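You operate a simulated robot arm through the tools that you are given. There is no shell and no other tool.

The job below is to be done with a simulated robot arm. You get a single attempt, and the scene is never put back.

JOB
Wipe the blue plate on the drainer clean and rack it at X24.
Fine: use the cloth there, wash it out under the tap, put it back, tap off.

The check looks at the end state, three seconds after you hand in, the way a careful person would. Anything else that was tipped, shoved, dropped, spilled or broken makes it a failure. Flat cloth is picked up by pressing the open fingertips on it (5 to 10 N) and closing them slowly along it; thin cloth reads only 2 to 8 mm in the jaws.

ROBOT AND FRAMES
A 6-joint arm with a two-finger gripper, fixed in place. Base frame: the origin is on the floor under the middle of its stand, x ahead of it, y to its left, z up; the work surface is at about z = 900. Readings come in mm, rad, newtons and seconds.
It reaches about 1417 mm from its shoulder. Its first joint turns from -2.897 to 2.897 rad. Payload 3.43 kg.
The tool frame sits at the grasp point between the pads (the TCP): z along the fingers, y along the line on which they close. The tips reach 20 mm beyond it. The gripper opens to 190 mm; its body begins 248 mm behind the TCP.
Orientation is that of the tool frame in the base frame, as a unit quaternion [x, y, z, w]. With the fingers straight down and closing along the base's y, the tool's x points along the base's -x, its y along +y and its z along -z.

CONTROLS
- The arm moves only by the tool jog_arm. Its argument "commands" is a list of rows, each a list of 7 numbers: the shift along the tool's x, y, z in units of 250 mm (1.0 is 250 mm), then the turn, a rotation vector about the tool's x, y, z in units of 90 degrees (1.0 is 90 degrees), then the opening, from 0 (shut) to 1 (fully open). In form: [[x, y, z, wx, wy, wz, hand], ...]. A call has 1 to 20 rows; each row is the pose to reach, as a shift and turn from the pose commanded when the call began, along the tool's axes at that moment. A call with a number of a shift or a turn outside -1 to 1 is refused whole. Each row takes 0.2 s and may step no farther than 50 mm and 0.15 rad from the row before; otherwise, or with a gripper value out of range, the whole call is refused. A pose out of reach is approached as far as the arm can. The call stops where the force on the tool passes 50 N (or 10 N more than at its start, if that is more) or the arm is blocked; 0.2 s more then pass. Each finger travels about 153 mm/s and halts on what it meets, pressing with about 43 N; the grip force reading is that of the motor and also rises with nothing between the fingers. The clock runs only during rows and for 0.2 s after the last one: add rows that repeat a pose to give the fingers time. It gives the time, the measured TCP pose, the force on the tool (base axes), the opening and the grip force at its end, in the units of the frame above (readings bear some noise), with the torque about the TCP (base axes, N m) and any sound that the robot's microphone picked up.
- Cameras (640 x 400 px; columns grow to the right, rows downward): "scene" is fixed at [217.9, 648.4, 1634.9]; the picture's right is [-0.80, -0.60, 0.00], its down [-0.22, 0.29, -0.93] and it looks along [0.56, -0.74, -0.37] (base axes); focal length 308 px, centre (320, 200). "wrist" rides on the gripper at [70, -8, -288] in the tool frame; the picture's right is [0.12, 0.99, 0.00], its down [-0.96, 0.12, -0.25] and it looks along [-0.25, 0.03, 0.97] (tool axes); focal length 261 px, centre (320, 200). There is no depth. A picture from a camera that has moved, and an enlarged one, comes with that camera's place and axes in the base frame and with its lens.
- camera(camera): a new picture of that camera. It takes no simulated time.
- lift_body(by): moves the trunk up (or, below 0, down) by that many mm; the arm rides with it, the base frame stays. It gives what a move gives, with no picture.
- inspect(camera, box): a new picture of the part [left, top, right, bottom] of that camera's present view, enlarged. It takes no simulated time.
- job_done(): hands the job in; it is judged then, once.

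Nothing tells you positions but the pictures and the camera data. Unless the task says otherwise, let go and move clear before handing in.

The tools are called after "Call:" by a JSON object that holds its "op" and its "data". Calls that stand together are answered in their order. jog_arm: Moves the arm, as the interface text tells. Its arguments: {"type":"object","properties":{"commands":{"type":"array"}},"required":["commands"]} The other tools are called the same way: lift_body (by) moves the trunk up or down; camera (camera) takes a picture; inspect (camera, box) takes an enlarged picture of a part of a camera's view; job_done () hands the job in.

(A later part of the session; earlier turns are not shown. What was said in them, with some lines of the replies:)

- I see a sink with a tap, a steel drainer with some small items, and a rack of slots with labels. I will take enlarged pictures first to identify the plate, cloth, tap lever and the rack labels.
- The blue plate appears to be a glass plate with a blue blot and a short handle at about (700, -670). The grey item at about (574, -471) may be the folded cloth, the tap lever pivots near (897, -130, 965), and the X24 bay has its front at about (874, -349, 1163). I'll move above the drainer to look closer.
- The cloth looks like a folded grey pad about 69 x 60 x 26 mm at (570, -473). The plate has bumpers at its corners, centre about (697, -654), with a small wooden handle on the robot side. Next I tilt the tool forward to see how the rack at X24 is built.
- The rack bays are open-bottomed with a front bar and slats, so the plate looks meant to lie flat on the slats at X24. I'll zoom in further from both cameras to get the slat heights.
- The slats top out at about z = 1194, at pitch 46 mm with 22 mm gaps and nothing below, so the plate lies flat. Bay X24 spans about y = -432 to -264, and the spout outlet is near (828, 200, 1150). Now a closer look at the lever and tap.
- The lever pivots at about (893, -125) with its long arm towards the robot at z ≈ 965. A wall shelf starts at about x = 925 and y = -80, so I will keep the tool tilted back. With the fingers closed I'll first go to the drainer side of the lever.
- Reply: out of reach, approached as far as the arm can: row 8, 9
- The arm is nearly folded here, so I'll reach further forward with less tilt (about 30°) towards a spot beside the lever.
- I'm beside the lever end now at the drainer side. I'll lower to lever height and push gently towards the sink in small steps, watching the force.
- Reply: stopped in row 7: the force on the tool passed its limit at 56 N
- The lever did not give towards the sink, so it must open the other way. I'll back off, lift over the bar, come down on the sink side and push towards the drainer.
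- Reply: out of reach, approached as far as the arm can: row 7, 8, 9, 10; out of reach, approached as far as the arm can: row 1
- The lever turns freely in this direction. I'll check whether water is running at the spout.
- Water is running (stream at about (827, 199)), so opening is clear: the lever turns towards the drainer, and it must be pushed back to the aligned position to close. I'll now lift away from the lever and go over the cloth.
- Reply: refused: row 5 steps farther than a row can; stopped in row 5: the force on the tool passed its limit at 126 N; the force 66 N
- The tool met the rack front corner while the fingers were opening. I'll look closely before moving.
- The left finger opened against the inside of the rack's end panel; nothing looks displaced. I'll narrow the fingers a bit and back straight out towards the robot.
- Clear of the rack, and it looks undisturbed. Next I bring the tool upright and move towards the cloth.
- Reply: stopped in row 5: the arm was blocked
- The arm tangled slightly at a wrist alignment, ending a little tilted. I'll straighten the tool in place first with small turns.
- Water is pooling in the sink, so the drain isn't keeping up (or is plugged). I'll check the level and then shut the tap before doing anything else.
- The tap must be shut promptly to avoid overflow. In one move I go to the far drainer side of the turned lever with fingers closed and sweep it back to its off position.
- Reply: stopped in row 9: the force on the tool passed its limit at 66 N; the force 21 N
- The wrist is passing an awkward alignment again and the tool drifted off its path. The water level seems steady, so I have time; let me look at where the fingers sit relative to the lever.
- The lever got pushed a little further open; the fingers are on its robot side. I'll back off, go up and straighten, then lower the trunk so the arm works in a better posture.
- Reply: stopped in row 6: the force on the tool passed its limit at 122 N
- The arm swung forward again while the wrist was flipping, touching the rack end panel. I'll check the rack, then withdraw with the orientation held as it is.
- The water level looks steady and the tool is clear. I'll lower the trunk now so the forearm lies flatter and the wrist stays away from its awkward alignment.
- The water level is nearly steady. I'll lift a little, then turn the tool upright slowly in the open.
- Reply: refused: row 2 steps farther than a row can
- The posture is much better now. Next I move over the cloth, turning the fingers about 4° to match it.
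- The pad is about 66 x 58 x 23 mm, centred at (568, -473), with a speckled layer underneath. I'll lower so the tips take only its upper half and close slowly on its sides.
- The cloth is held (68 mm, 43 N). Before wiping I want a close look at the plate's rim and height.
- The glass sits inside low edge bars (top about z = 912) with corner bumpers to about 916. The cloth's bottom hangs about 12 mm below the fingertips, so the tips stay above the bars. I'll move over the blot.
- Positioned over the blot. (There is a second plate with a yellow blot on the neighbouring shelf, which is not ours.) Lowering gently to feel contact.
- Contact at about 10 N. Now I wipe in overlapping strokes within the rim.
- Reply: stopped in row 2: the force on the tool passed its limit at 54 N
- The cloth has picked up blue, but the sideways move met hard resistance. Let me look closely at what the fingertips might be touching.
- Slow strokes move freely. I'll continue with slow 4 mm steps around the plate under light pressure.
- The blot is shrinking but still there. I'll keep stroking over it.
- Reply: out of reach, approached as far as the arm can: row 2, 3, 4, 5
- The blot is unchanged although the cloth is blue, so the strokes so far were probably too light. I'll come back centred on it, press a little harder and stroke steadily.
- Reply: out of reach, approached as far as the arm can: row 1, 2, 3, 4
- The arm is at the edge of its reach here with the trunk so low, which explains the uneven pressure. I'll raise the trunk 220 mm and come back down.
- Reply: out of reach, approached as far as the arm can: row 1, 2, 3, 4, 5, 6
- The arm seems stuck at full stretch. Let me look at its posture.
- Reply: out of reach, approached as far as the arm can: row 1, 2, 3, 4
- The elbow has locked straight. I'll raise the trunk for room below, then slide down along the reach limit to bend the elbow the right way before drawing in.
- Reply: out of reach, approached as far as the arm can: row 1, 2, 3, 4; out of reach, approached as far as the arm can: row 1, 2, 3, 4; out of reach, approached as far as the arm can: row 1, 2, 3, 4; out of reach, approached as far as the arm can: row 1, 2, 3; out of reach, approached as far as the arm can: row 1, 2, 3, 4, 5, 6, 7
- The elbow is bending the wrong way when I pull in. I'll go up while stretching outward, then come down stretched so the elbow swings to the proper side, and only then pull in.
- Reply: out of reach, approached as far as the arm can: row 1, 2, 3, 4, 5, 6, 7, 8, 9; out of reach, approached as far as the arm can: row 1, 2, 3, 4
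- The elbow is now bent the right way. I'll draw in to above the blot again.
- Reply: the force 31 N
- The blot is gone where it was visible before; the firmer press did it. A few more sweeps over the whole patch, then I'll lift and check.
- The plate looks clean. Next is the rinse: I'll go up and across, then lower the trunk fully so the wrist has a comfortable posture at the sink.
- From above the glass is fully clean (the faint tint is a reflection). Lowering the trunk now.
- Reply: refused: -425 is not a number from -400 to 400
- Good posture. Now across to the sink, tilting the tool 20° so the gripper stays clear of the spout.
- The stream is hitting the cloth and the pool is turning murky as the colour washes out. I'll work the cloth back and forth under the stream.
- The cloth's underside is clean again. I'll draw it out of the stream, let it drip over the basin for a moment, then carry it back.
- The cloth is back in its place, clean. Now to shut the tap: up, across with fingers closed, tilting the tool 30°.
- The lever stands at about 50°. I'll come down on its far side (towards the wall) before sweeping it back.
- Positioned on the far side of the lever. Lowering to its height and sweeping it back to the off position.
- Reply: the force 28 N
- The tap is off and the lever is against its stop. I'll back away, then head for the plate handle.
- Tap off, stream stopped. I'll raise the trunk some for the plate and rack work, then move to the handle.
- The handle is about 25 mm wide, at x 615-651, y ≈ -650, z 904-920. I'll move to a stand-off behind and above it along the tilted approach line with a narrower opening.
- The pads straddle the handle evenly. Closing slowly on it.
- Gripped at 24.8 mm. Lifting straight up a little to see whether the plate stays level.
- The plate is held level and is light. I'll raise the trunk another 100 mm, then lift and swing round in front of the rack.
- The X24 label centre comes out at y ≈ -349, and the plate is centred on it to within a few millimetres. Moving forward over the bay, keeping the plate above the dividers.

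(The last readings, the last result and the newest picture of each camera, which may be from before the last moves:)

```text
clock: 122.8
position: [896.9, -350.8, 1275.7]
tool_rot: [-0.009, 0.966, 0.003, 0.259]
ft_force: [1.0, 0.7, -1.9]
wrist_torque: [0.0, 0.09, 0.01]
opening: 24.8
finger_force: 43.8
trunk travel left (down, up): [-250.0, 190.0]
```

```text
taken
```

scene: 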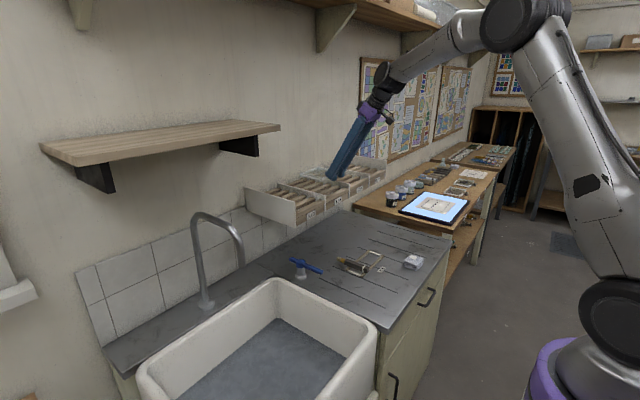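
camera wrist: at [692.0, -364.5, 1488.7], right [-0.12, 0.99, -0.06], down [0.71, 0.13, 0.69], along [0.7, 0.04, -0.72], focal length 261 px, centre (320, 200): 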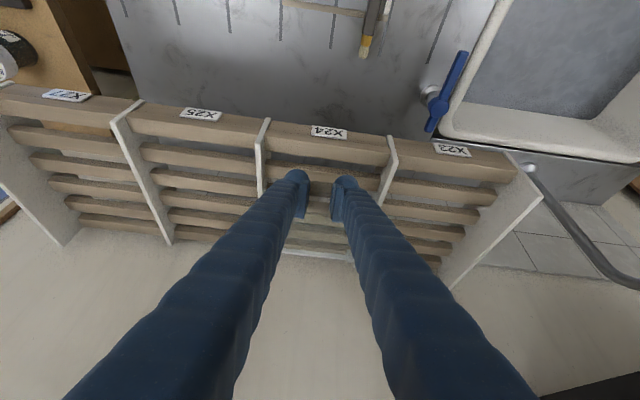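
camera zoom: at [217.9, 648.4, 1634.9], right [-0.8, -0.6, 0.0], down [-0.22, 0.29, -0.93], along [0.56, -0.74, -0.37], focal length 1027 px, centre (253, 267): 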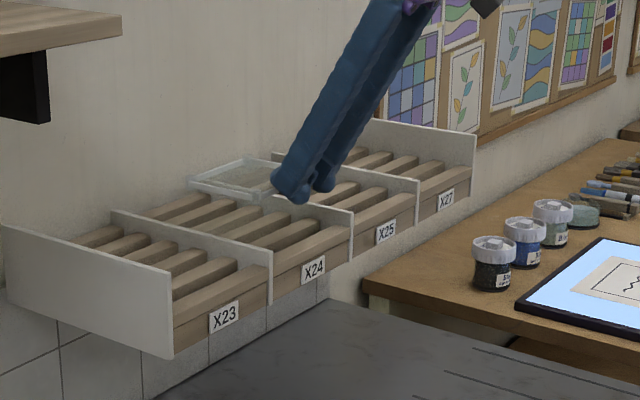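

Call:
{"op": "inspect", "data": {"camera": "wrist", "box": [230, 110, 430, 280]}}

Call:
{"op": "inspect", "data": {"camera": "scene", "box": [290, 150, 370, 210]}}

```text
2.35 times, centred on (330, 195) of wrist
camera zoom: at [692.0, -364.5, 1488.7], right [-0.12, 0.99, -0.06], down [0.71, 0.13, 0.69], along [0.7, 0.04, -0.72], focal length 613 px, centre (296, 212)
```

zoom: 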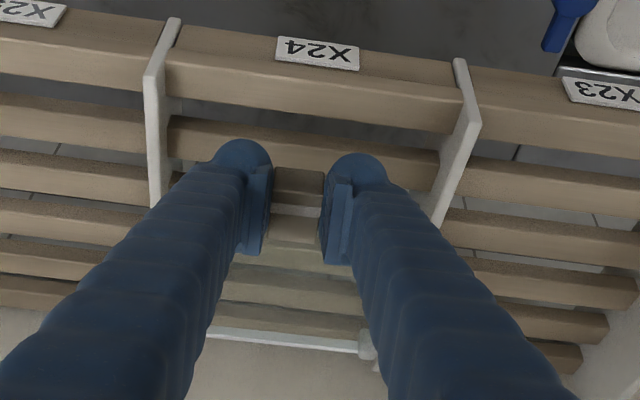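

```text
6.67 times, centred on (330, 180) of scene
camera zoom: at [217.9, 648.4, 1634.9], right [-0.8, -0.6, 0.0], down [-0.22, 0.29, -0.93], along [0.56, -0.74, -0.37], focal length 2054 px, centre (253, 333)
```

zoom: 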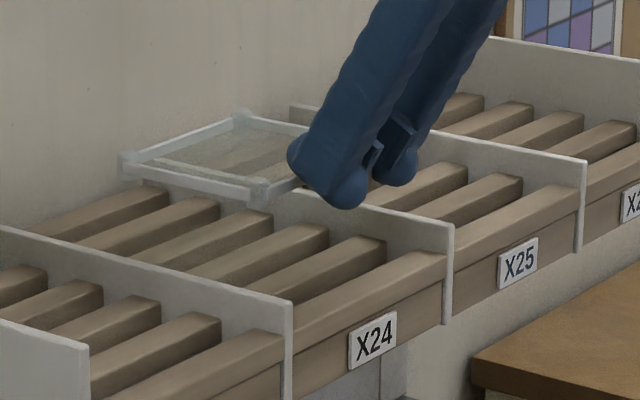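

The plate is centred over the bay. Lowering it in stages.

Call:
{"op": "jog_arm", "data": {"commands": [[0.03, 0.004, 0.052, 0, 0, 0, 0], [0.06, 0.006, 0.104, 0, 0, 0, 0], [0.08, 0.006, 0.139, 0, 0, 0, 0], [0.09, 0.006, 0.156, 0, 0, 0, 0]]}}

Call:
{"op": "inspect", "data": {"camera": "scene", "box": [290, 150, 370, 210]}}

Call:
{"op": "inspect", "data": {"camera": "wrist", "box": [230, 110, 430, 280]}}

```text
clock: 123.8
position: [900.7, -350.2, 1228.6]
tool_rot: [-0.009, 0.966, 0.003, 0.258]
ft_force: [0.1, -0.1, -1.0]
wrist_torque: [0.02, 0.1, 0.01]
opening: 24.6
finger_force: 43.1
trunk travel left (down, up): [-250.0, 190.0]
```

```text
6.67 times, centred on (330, 180) of scene
camera zoom: at [217.9, 648.4, 1634.9], right [-0.8, -0.6, 0.0], down [-0.22, 0.29, -0.93], along [0.56, -0.74, -0.37], focal length 2054 px, centre (253, 333)
```

zoom: 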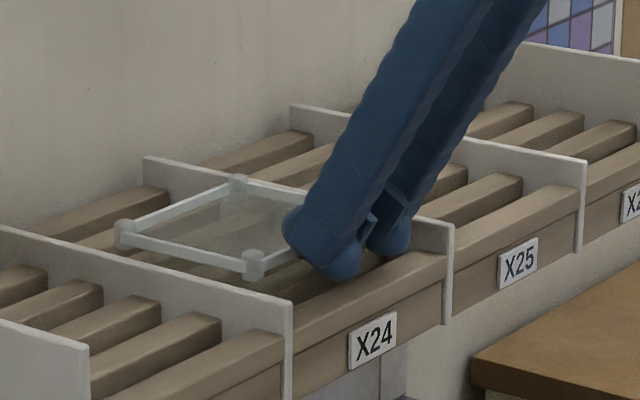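

```text
2.35 times, centred on (330, 195) of wrist
camera zoom: at [694.8, -363.3, 1442.9], right [-0.12, 0.99, -0.06], down [0.71, 0.13, 0.69], along [0.7, 0.04, -0.72], focal length 613 px, centre (296, 212)
```

zoom: 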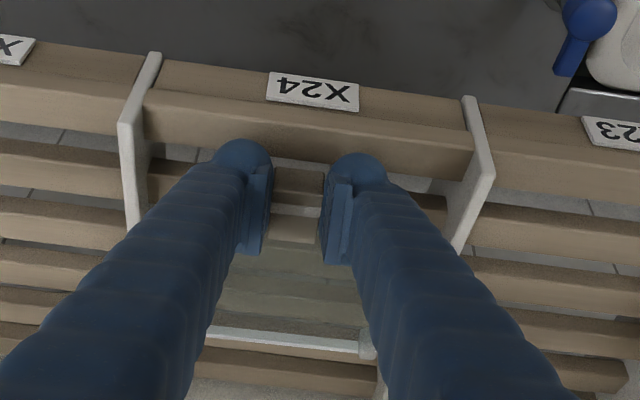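

Call:
{"op": "inspect", "data": {"camera": "wrist", "box": [385, 140, 455, 260]}}

Call:
{"op": "inspect", "data": {"camera": "scene", "box": [300, 165, 350, 200]}}

```text
3.33 times, centred on (420, 200) of wrist
camera zoom: at [694.8, -363.3, 1442.9], right [-0.12, 0.99, -0.06], down [0.71, 0.13, 0.69], along [0.7, 0.04, -0.72], focal length 869 px, centre (-13, 200)
```

zoom: 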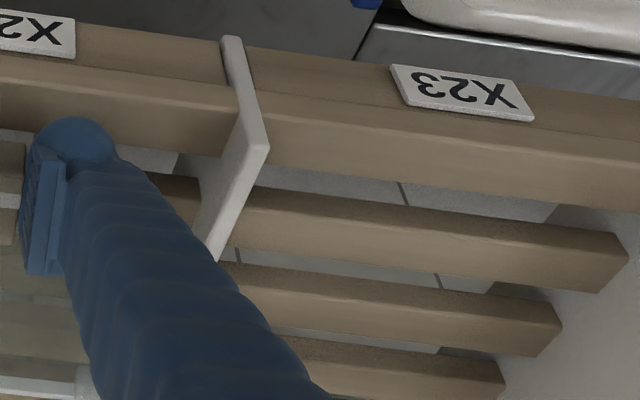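

```text
11.43 times, centred on (325, 182) of scene
camera zoom: at [217.9, 648.4, 1634.9], right [-0.8, -0.6, 0.0], down [-0.22, 0.29, -0.93], along [0.56, -0.74, -0.37], focal length 3521 px, centre (263, 400)
```

zoom: 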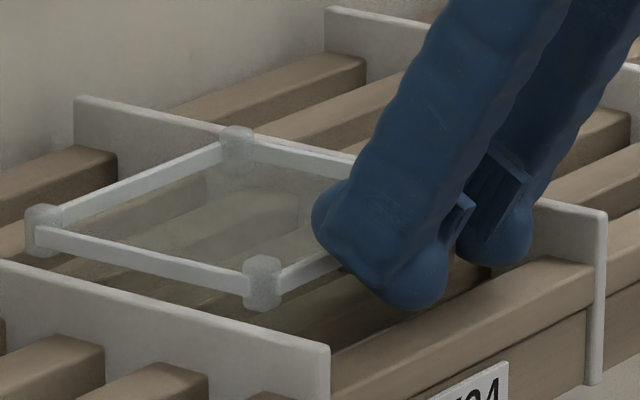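

The feet sit over the second and fourth slats (about x 927 and 1027). Lowering the last centimetre gently.

Call:
{"op": "jog_arm", "data": {"commands": [[0.006, 0.004, 0.0104, 0, 0, 0, 0], [0.012, 0.006, 0.0208, 0, 0, 0, 0], [0.014, 0.006, 0.0242, 0, 0, 0, 0]]}}

```text
clock: 124.6
position: [898.9, -347.2, 1223.7]
tool_rot: [-0.01, 0.966, 0.002, 0.258]
ft_force: [0.0, 0.6, -1.4]
wrist_torque: [-0.01, 0.11, 0.03]
opening: 24.8
finger_force: 42.8
trunk travel left (down, up): [-250.0, 190.0]
```

Call:
{"op": "jog_arm", "data": {"commands": [[0.002, 0, 0.00346, 0, 0, 0, 0], [0.004, 0, 0.0069, 0, 0, 0, 0]]}}

Call:
{"op": "inspect", "data": {"camera": "scene", "box": [300, 165, 350, 200]}}

```text
clock: 125.2
position: [899.0, -348.4, 1221.3]
tool_rot: [-0.01, 0.966, 0.003, 0.258]
ft_force: [0.6, 0.9, -2.2]
wrist_torque: [-0.02, 0.12, 0.0]
opening: 24.6
finger_force: 42.6
trunk travel left (down, up): [-250.0, 190.0]
```

```text
11.43 times, centred on (325, 182) of scene
camera zoom: at [217.9, 648.4, 1634.9], right [-0.8, -0.6, 0.0], down [-0.22, 0.29, -0.93], along [0.56, -0.74, -0.37], focal length 3521 px, centre (263, 400)
```

zoom: 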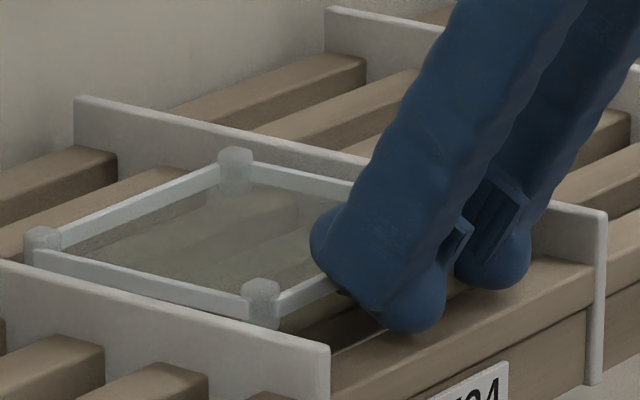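

Call:
{"op": "jog_arm", "data": {"commands": [[0.002, 0, 0.00346, 0, 0, 0, 0], [0.003, 0, 0.0052, 0, 0, 0, 0]]}}

```text
clock: 125.8
position: [897.4, -346.8, 1219.7]
tool_rot: [-0.009, 0.966, 0.003, 0.258]
ft_force: [-0.3, 0.4, -1.2]
wrist_torque: [0.03, 0.13, -0.03]
opening: 24.8
finger_force: 43.0
trunk travel left (down, up): [-250.0, 190.0]
```

Call:
{"op": "jog_arm", "data": {"commands": [[0.002, 0, 0.00346, 0, 0, 0, 0], [0.003, 0, 0.0052, 0, 0, 0, 0]]}}

```text
clock: 126.4
position: [897.8, -347.5, 1219.0]
tool_rot: [-0.01, 0.966, 0.003, 0.258]
ft_force: [-0.3, 0.0, -1.4]
wrist_torque: [-0.03, 0.14, -0.02]
opening: 24.7
finger_force: 43.0
trunk travel left (down, up): [-250.0, 190.0]
```

Call:
{"op": "jog_arm", "data": {"commands": [[0.002, 0, 0.00346, 0, 0, 0, 0], [0.004, 0, 0.0069, 0, 0, 0, 0]]}}

Call:
{"op": "inspect", "data": {"camera": "scene", "box": [300, 165, 350, 200]}}

Call:
{"op": "inspect", "data": {"camera": "wrist", "box": [260, 120, 380, 280]}}

```text
clock: 127.0
position: [899.0, -349.0, 1218.0]
tool_rot: [-0.009, 0.966, 0.003, 0.258]
ft_force: [0.1, -0.9, -1.9]
wrist_torque: [0.01, 0.14, -0.01]
opening: 24.6
finger_force: 43.6
trunk travel left (down, up): [-250.0, 190.0]
```

```text
11.43 times, centred on (325, 182) of scene
camera zoom: at [217.9, 648.4, 1634.9], right [-0.8, -0.6, 0.0], down [-0.22, 0.29, -0.93], along [0.56, -0.74, -0.37], focal length 3521 px, centre (263, 400)
```

zoom: 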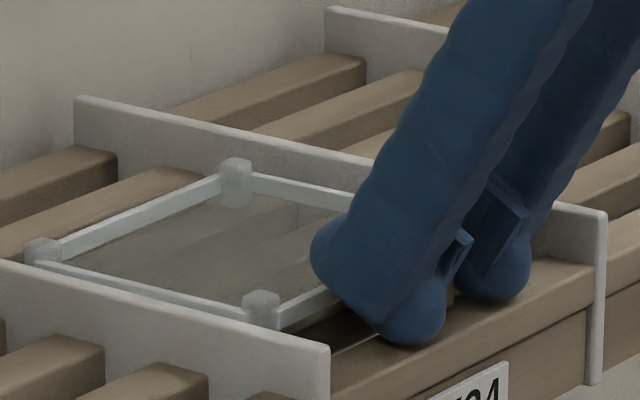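

```text
2.50 times, centred on (320, 200) of wrist
camera zoom: at [694.1, -361.7, 1430.4], right [-0.12, 0.99, -0.06], down [0.71, 0.13, 0.69], along [0.7, 0.04, -0.72], focal length 652 px, centre (320, 200)
```

zoom: 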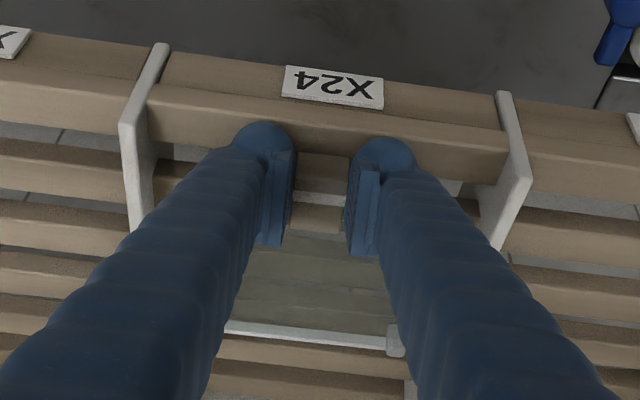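

Call:
{"op": "jog_arm", "data": {"commands": [[0.002, 0, 0.00346, 0, 0, 0, 0], [0.004, 0, 0.0069, 0, 0, 0, 0]]}}

```text
clock: 127.6
position: [899.6, -348.4, 1215.2]
tool_rot: [-0.009, 0.966, 0.002, 0.259]
ft_force: [-2.9, 0.7, 4.6]
wrist_torque: [0.06, -0.7, 0.07]
opening: 24.7
finger_force: 42.5
trunk travel left (down, up): [-250.0, 190.0]
```

Call:
{"op": "jog_arm", "data": {"commands": [[0.002, 0, 0.00346, 0, 0, 0, 0], [0.002, 0, 0.00346, 0, 0, 0, 0]]}}

Call:
{"op": "inspect", "data": {"camera": "scene", "box": [300, 165, 350, 200]}}

```text
clock: 128.2
position: [899.2, -347.9, 1215.3]
tool_rot: [-0.009, 0.966, 0.002, 0.259]
ft_force: [-0.6, 2.0, 11.7]
wrist_torque: [0.04, -0.22, 0.0]
opening: 24.7
finger_force: 43.1
trunk travel left (down, up): [-250.0, 190.0]
```

```text
11.43 times, centred on (325, 182) of scene
camera zoom: at [217.9, 648.4, 1634.9], right [-0.8, -0.6, 0.0], down [-0.22, 0.29, -0.93], along [0.56, -0.74, -0.37], focal length 3521 px, centre (263, 400)
```

zoom: 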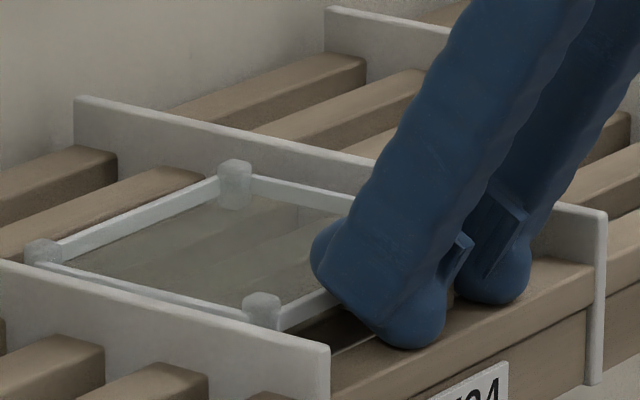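

All feet are bearing on the slats now. I'll ease off slightly and open the fingers slowly.

Call:
{"op": "jog_arm", "data": {"commands": [[-0.001, 0, -0.00173, 0, 0, 0, 0], [-0.001, 0, -0.00173, 0, 0, 0, 0.12], [-0.001, 0, -0.00173, 0, 0, 0, 0.14], [-0.001, 0, -0.00173, 0, 0, 0, 0.17], [-0.001, 0, -0.00173, 0, 0, 0, 0.21], [-0.001, 0, -0.00173, 0, 0, 0, 0.26], [-0.001, 0, -0.00173, 0, 0, 0, 0.3]]}}

Call:
{"op": "inspect", "data": {"camera": "scene", "box": [300, 165, 350, 200]}}

Call:
{"op": "inspect", "data": {"camera": "wrist", "box": [260, 120, 380, 280]}}

```text
clock: 129.8
position: [898.0, -350.2, 1215.1]
tool_rot: [-0.009, 0.966, 0.003, 0.259]
ft_force: [-4.5, -8.2, 12.5]
wrist_torque: [0.05, 0.19, 0.05]
opening: 51.8
finger_force: 0.0
trunk travel left (down, up): [-250.0, 190.0]
```

```text
11.43 times, centred on (325, 182) of scene
camera zoom: at [217.9, 648.4, 1634.9], right [-0.8, -0.6, 0.0], down [-0.22, 0.29, -0.93], along [0.56, -0.74, -0.37], focal length 3521 px, centre (263, 400)
```

zoom: 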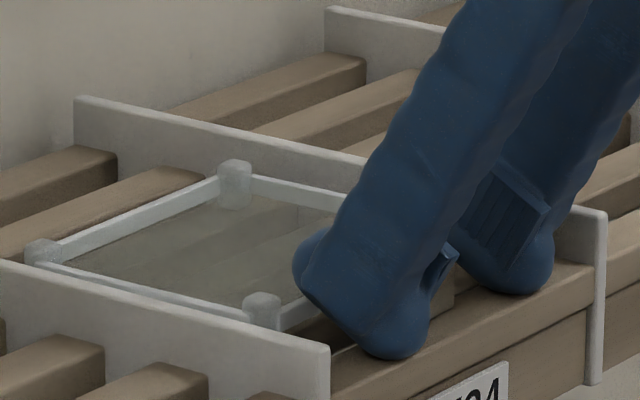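

```text
2.50 times, centred on (320, 200) of wrist
camera zoom: at [693.3, -363.2, 1428.2], right [-0.12, 0.99, -0.06], down [0.71, 0.13, 0.7], along [0.7, 0.04, -0.72], focal length 652 px, centre (320, 200)
```

zoom: 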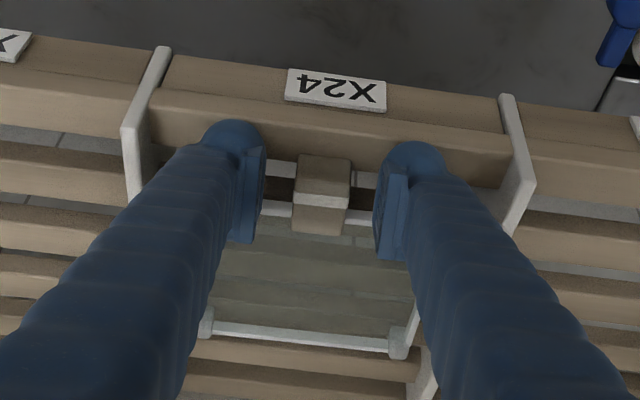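

The plate has settled on the slats. Backing the open fingers out along the tool axis.

Call:
{"op": "jog_arm", "data": {"commands": [[-0.002, 0.002, -0.012, 0, 0, 0, 0.28], [-0.002, 0.002, -0.04, 0, 0, 0, 0.28], [-0.002, 0.002, -0.12, 0, 0, 0, 0.28], [-0.002, 0.002, -0.26, 0, 0, 0, 0.28], [-0.002, 0.002, -0.42, 0, 0, 0, 0.28], [0.05, 0.002, -0.58, 0, 0, 0, 0.28], [0.15, 0.002, -0.7, 0, 0, 0, 0.28]]}}

Call:
{"op": "inspect", "data": {"camera": "scene", "box": [290, 155, 360, 205]}}

Call:
{"op": "camera", "data": {"camera": "wrist"}}

Call:
{"op": "camera", "data": {"camera": "scene"}}

```text
clock: 131.4
position: [778.6, -349.8, 1349.6]
tool_rot: [-0.011, 0.966, 0.003, 0.258]
ft_force: [-0.5, 0.7, 0.3]
wrist_torque: [-0.01, -0.06, -0.03]
opening: 53.2
finger_force: 0.1
trunk travel left (down, up): [-250.0, 190.0]
```

```text
8.00 times, centred on (325, 180) of scene
camera zoom: at [217.9, 648.4, 1634.9], right [-0.8, -0.6, 0.0], down [-0.22, 0.29, -0.93], along [0.56, -0.74, -0.37], focal length 2464 px, centre (280, 360)
```

zoom: 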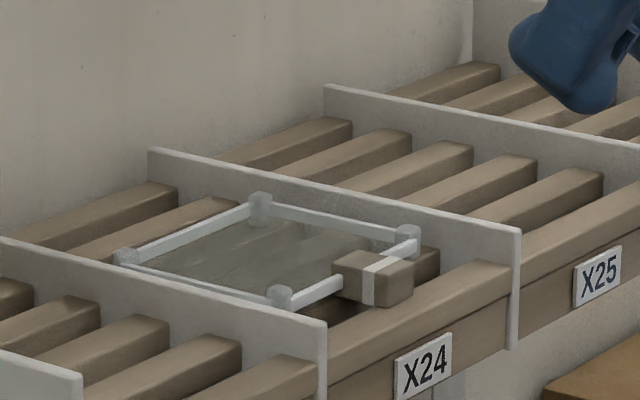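

```text
taken
camera wrist: at [573.2, -361.8, 1562.6], right [-0.12, 0.99, -0.06], down [0.71, 0.13, 0.7], along [0.7, 0.04, -0.72], focal length 261 px, centre (320, 200)
```

wrist: 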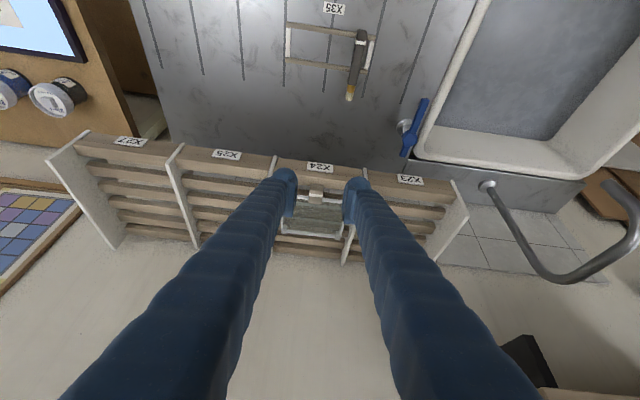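

```text
taken
```

scene: 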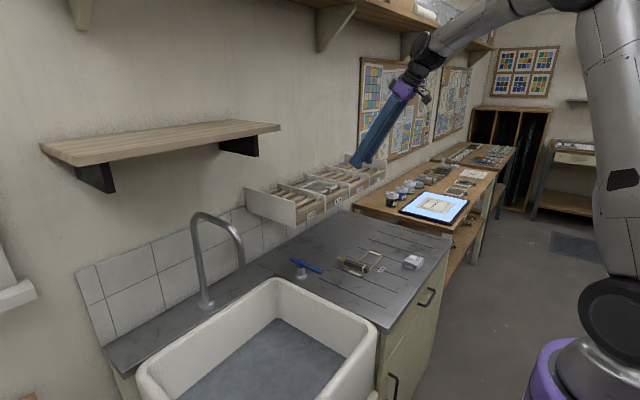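

Call:
{"op": "inspect", "data": {"camera": "scene", "box": [305, 165, 345, 195]}}

Call:
{"op": "inspect", "data": {"camera": "wrist", "box": [270, 150, 370, 270]}}

Call:
{"op": "inspect", "data": {"camera": "wrist", "box": [280, 180, 350, 245]}}

```text
13.33 times, centred on (325, 180) of scene
camera zoom: at [217.9, 648.4, 1634.9], right [-0.8, -0.6, 0.0], down [-0.22, 0.29, -0.93], along [0.56, -0.74, -0.37], focal length 4107 px, centre (253, 467)
```

zoom: 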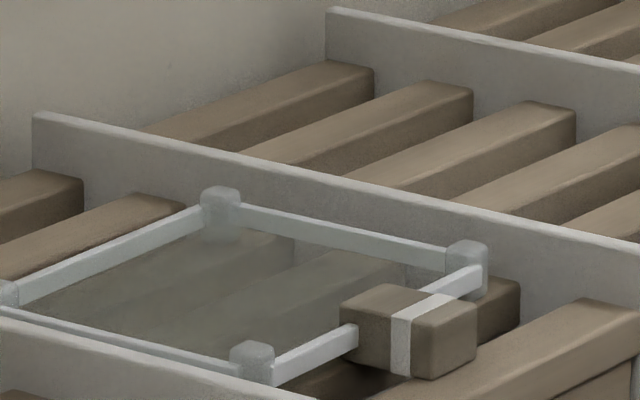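

```text
3.33 times, centred on (320, 210) of wrist
camera zoom: at [573.2, -361.8, 1562.6], right [-0.12, 0.99, -0.06], down [0.71, 0.13, 0.7], along [0.7, 0.04, -0.72], focal length 869 px, centre (320, 167)
```

zoom: 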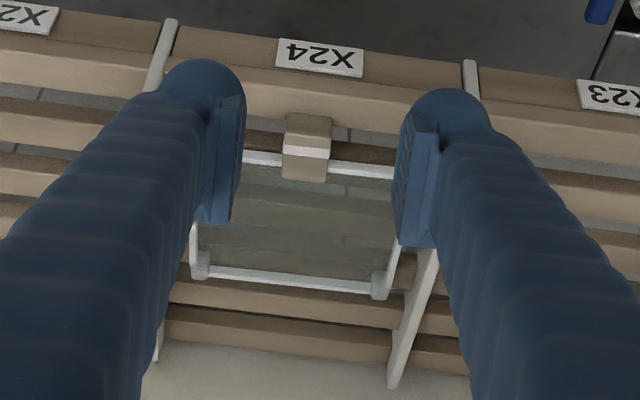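

```text
6.15 times, centred on (315, 212) of wrist
camera zoom: at [573.2, -361.8, 1562.6], right [-0.12, 0.99, -0.06], down [0.71, 0.13, 0.7], along [0.7, 0.04, -0.72], focal length 1604 px, centre (351, 123)
```

zoom: 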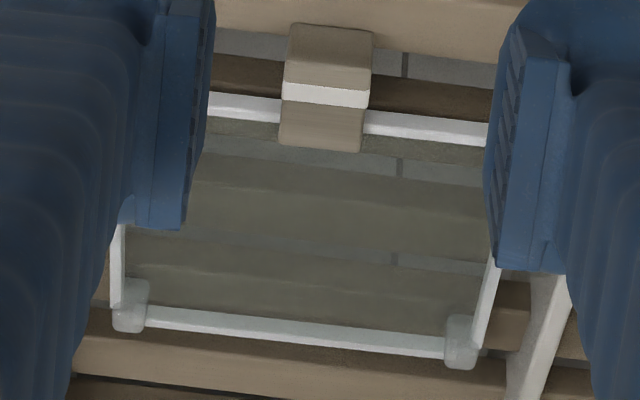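

The plate lies level in X24 with its feet on the second and fourth slats. I'll withdraw further and check everything once more.

Call:
{"op": "jog_arm", "data": {"commands": [[0.12, 0, -0.1, 0, 0, 0, 0.28], [0.24, 0, -0.2, 0, 0, 0, 0.28], [0.36, 0, -0.28, 0, 0, 0, 0.28], [0.48, 0, -0.34, 0, 0, 0, 0.28], [0.6, 0, -0.4, 0, 0, 0, 0.28]]}}

Call:
{"op": "camera", "data": {"camera": "wrist"}}

Call:
{"op": "camera", "data": {"camera": "scene"}}

Call:
{"op": "inspect", "data": {"camera": "scene", "box": [250, 220, 450, 330]}}

Call:
{"op": "inspect", "data": {"camera": "scene", "box": [130, 200, 350, 400]}}

```text
clock: 132.6
position: [598.0, -353.1, 1358.4]
tool_rot: [-0.009, 0.966, 0.003, 0.258]
ft_force: [-0.3, 0.8, -0.2]
wrist_torque: [-0.01, -0.01, -0.01]
opening: 53.3
finger_force: 0.0
trunk travel left (down, up): [-250.0, 190.0]
```

```text
taken
camera wrist: at [392.1, -366.9, 1572.1], right [-0.12, 0.99, -0.06], down [0.71, 0.13, 0.7], along [0.7, 0.04, -0.72], focal length 261 px, centre (320, 200)
```

wrist: 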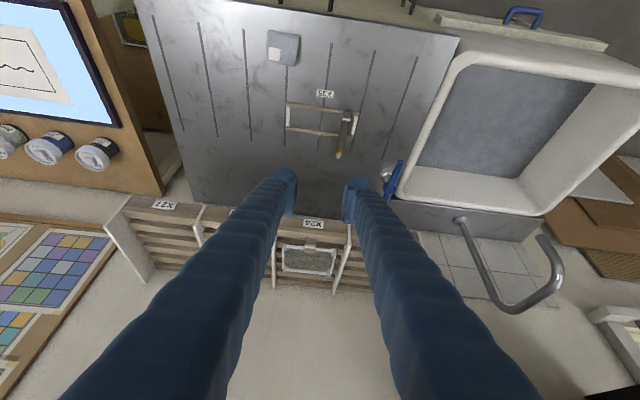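

```text
taken
```

scene: 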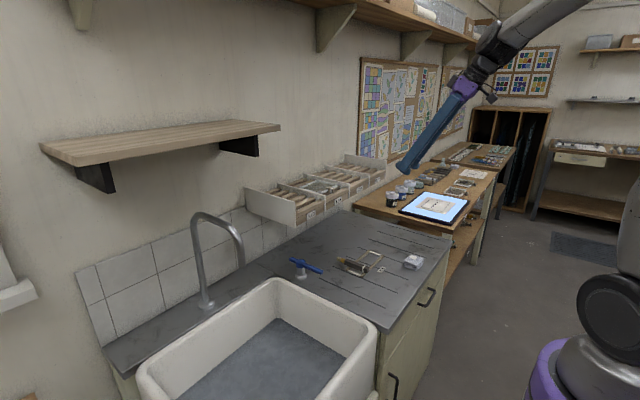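

```text
3.20 times, centred on (350, 275) of scene
camera zoom: at [217.9, 648.4, 1634.9], right [-0.8, -0.6, 0.0], down [-0.22, 0.29, -0.93], along [0.56, -0.74, -0.37], focal length 986 px, centre (224, -40)
```

zoom: 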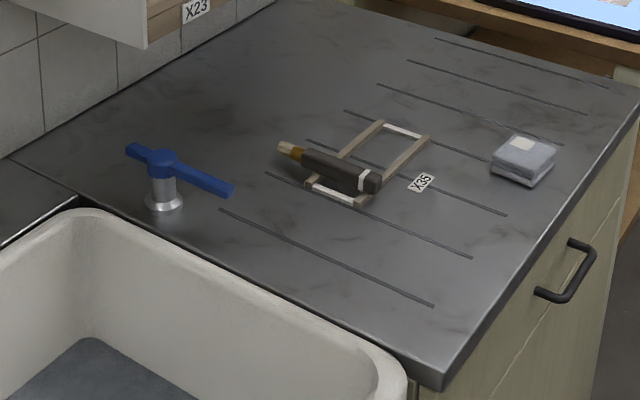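

```text
2.00 times, centred on (240, 300) of scene
camera zoom: at [217.9, 648.4, 1634.9], right [-0.8, -0.6, 0.0], down [-0.22, 0.29, -0.93], along [0.56, -0.74, -0.37], focal length 616 px, centre (480, 0)
```

zoom: 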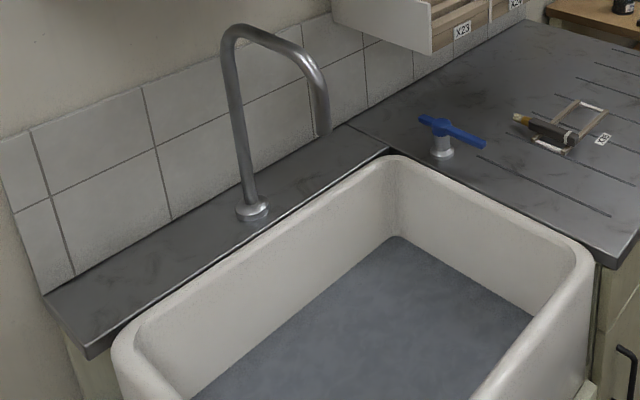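

Call:
{"op": "inspect", "data": {"camera": "wrist", "box": [260, 210, 370, 300]}}

Call:
{"op": "inspect", "data": {"camera": "scene", "box": [240, 140, 400, 240]}}

Call:
{"op": "inspect", "data": {"camera": "wrist", "box": [250, 20, 330, 80]}}

```text
4.44 times, centred on (315, 255) of wrist
camera zoom: at [392.1, -366.9, 1572.1], right [-0.12, 0.99, -0.06], down [0.71, 0.13, 0.7], along [0.7, 0.04, -0.72], focal length 1158 px, centre (342, -44)
```

zoom: 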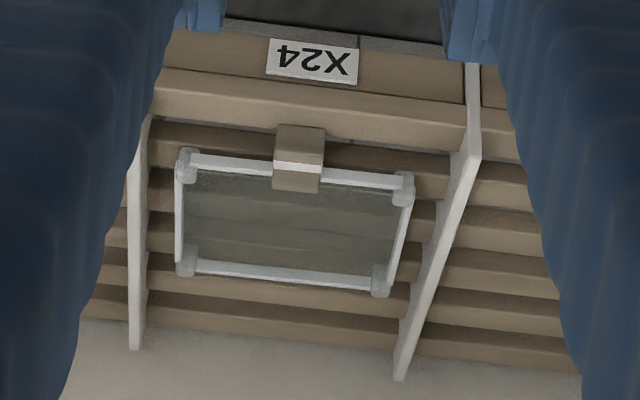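

```text
4.00 times, centred on (320, 190) of scene
camera zoom: at [217.9, 648.4, 1634.9], right [-0.8, -0.6, 0.0], down [-0.22, 0.29, -0.93], along [0.56, -0.74, -0.37], focal length 1232 px, centre (320, 240)
```

zoom: 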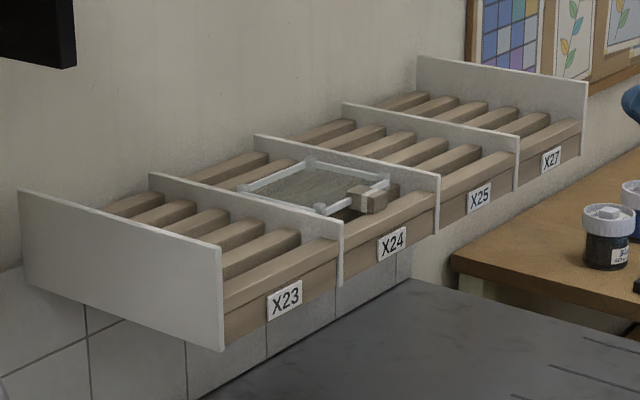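

```text
6.67 times, centred on (290, 50) of wrist
camera zoom: at [392.1, -366.9, 1572.1], right [-0.12, 0.99, -0.06], down [0.71, 0.13, 0.7], along [0.7, 0.04, -0.72], focal length 1738 px, centre (520, 1200)
```

zoom: 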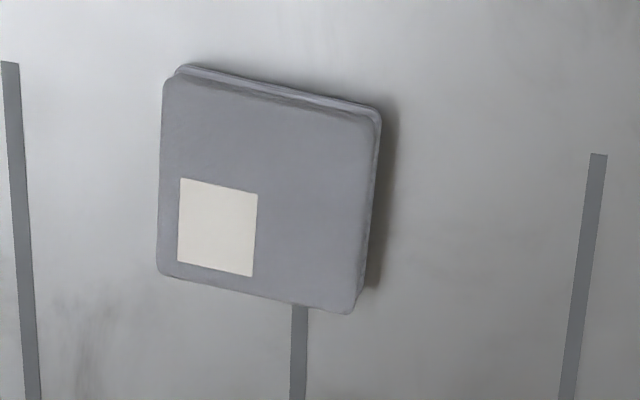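

The plate is clean and lies level in bay X24. The rinsed cloth is back in its place, the tap is off and its lever is against the stop. The brush and rack look undisturbed and the arm is clear. Some murky rinse water is still standing in the sink basin. Handing in.

Call:
{"op": "job_done", "data": {}}

```text
The job is handed in.
```

The blue plate is wiped clean and lies flat in rack bay X24. The cloth has been washed out and put back on its spot on the drainer, and the tap is off. I've handed the job in, but I haven't seen the result of the check.

- **Rack contact:** the gripper hit the X23 end of the rack twice while I was working the tap. The stops read 126 N and 122 N. The rack looked undamaged and unmoved in the pictures afterwards.
- **Sink water:** murky rinse water is still standing in the basin. The level had not dropped by the end, so it isn't draining. It is well below the rim and nothing overflowed.
- **Wiping:** the first, light strokes didn't shift the blue, so I pressed harder. From above, the glass then showed no blue left.

In the final pictures the brush, the tap lever and the cloth are back where they started.
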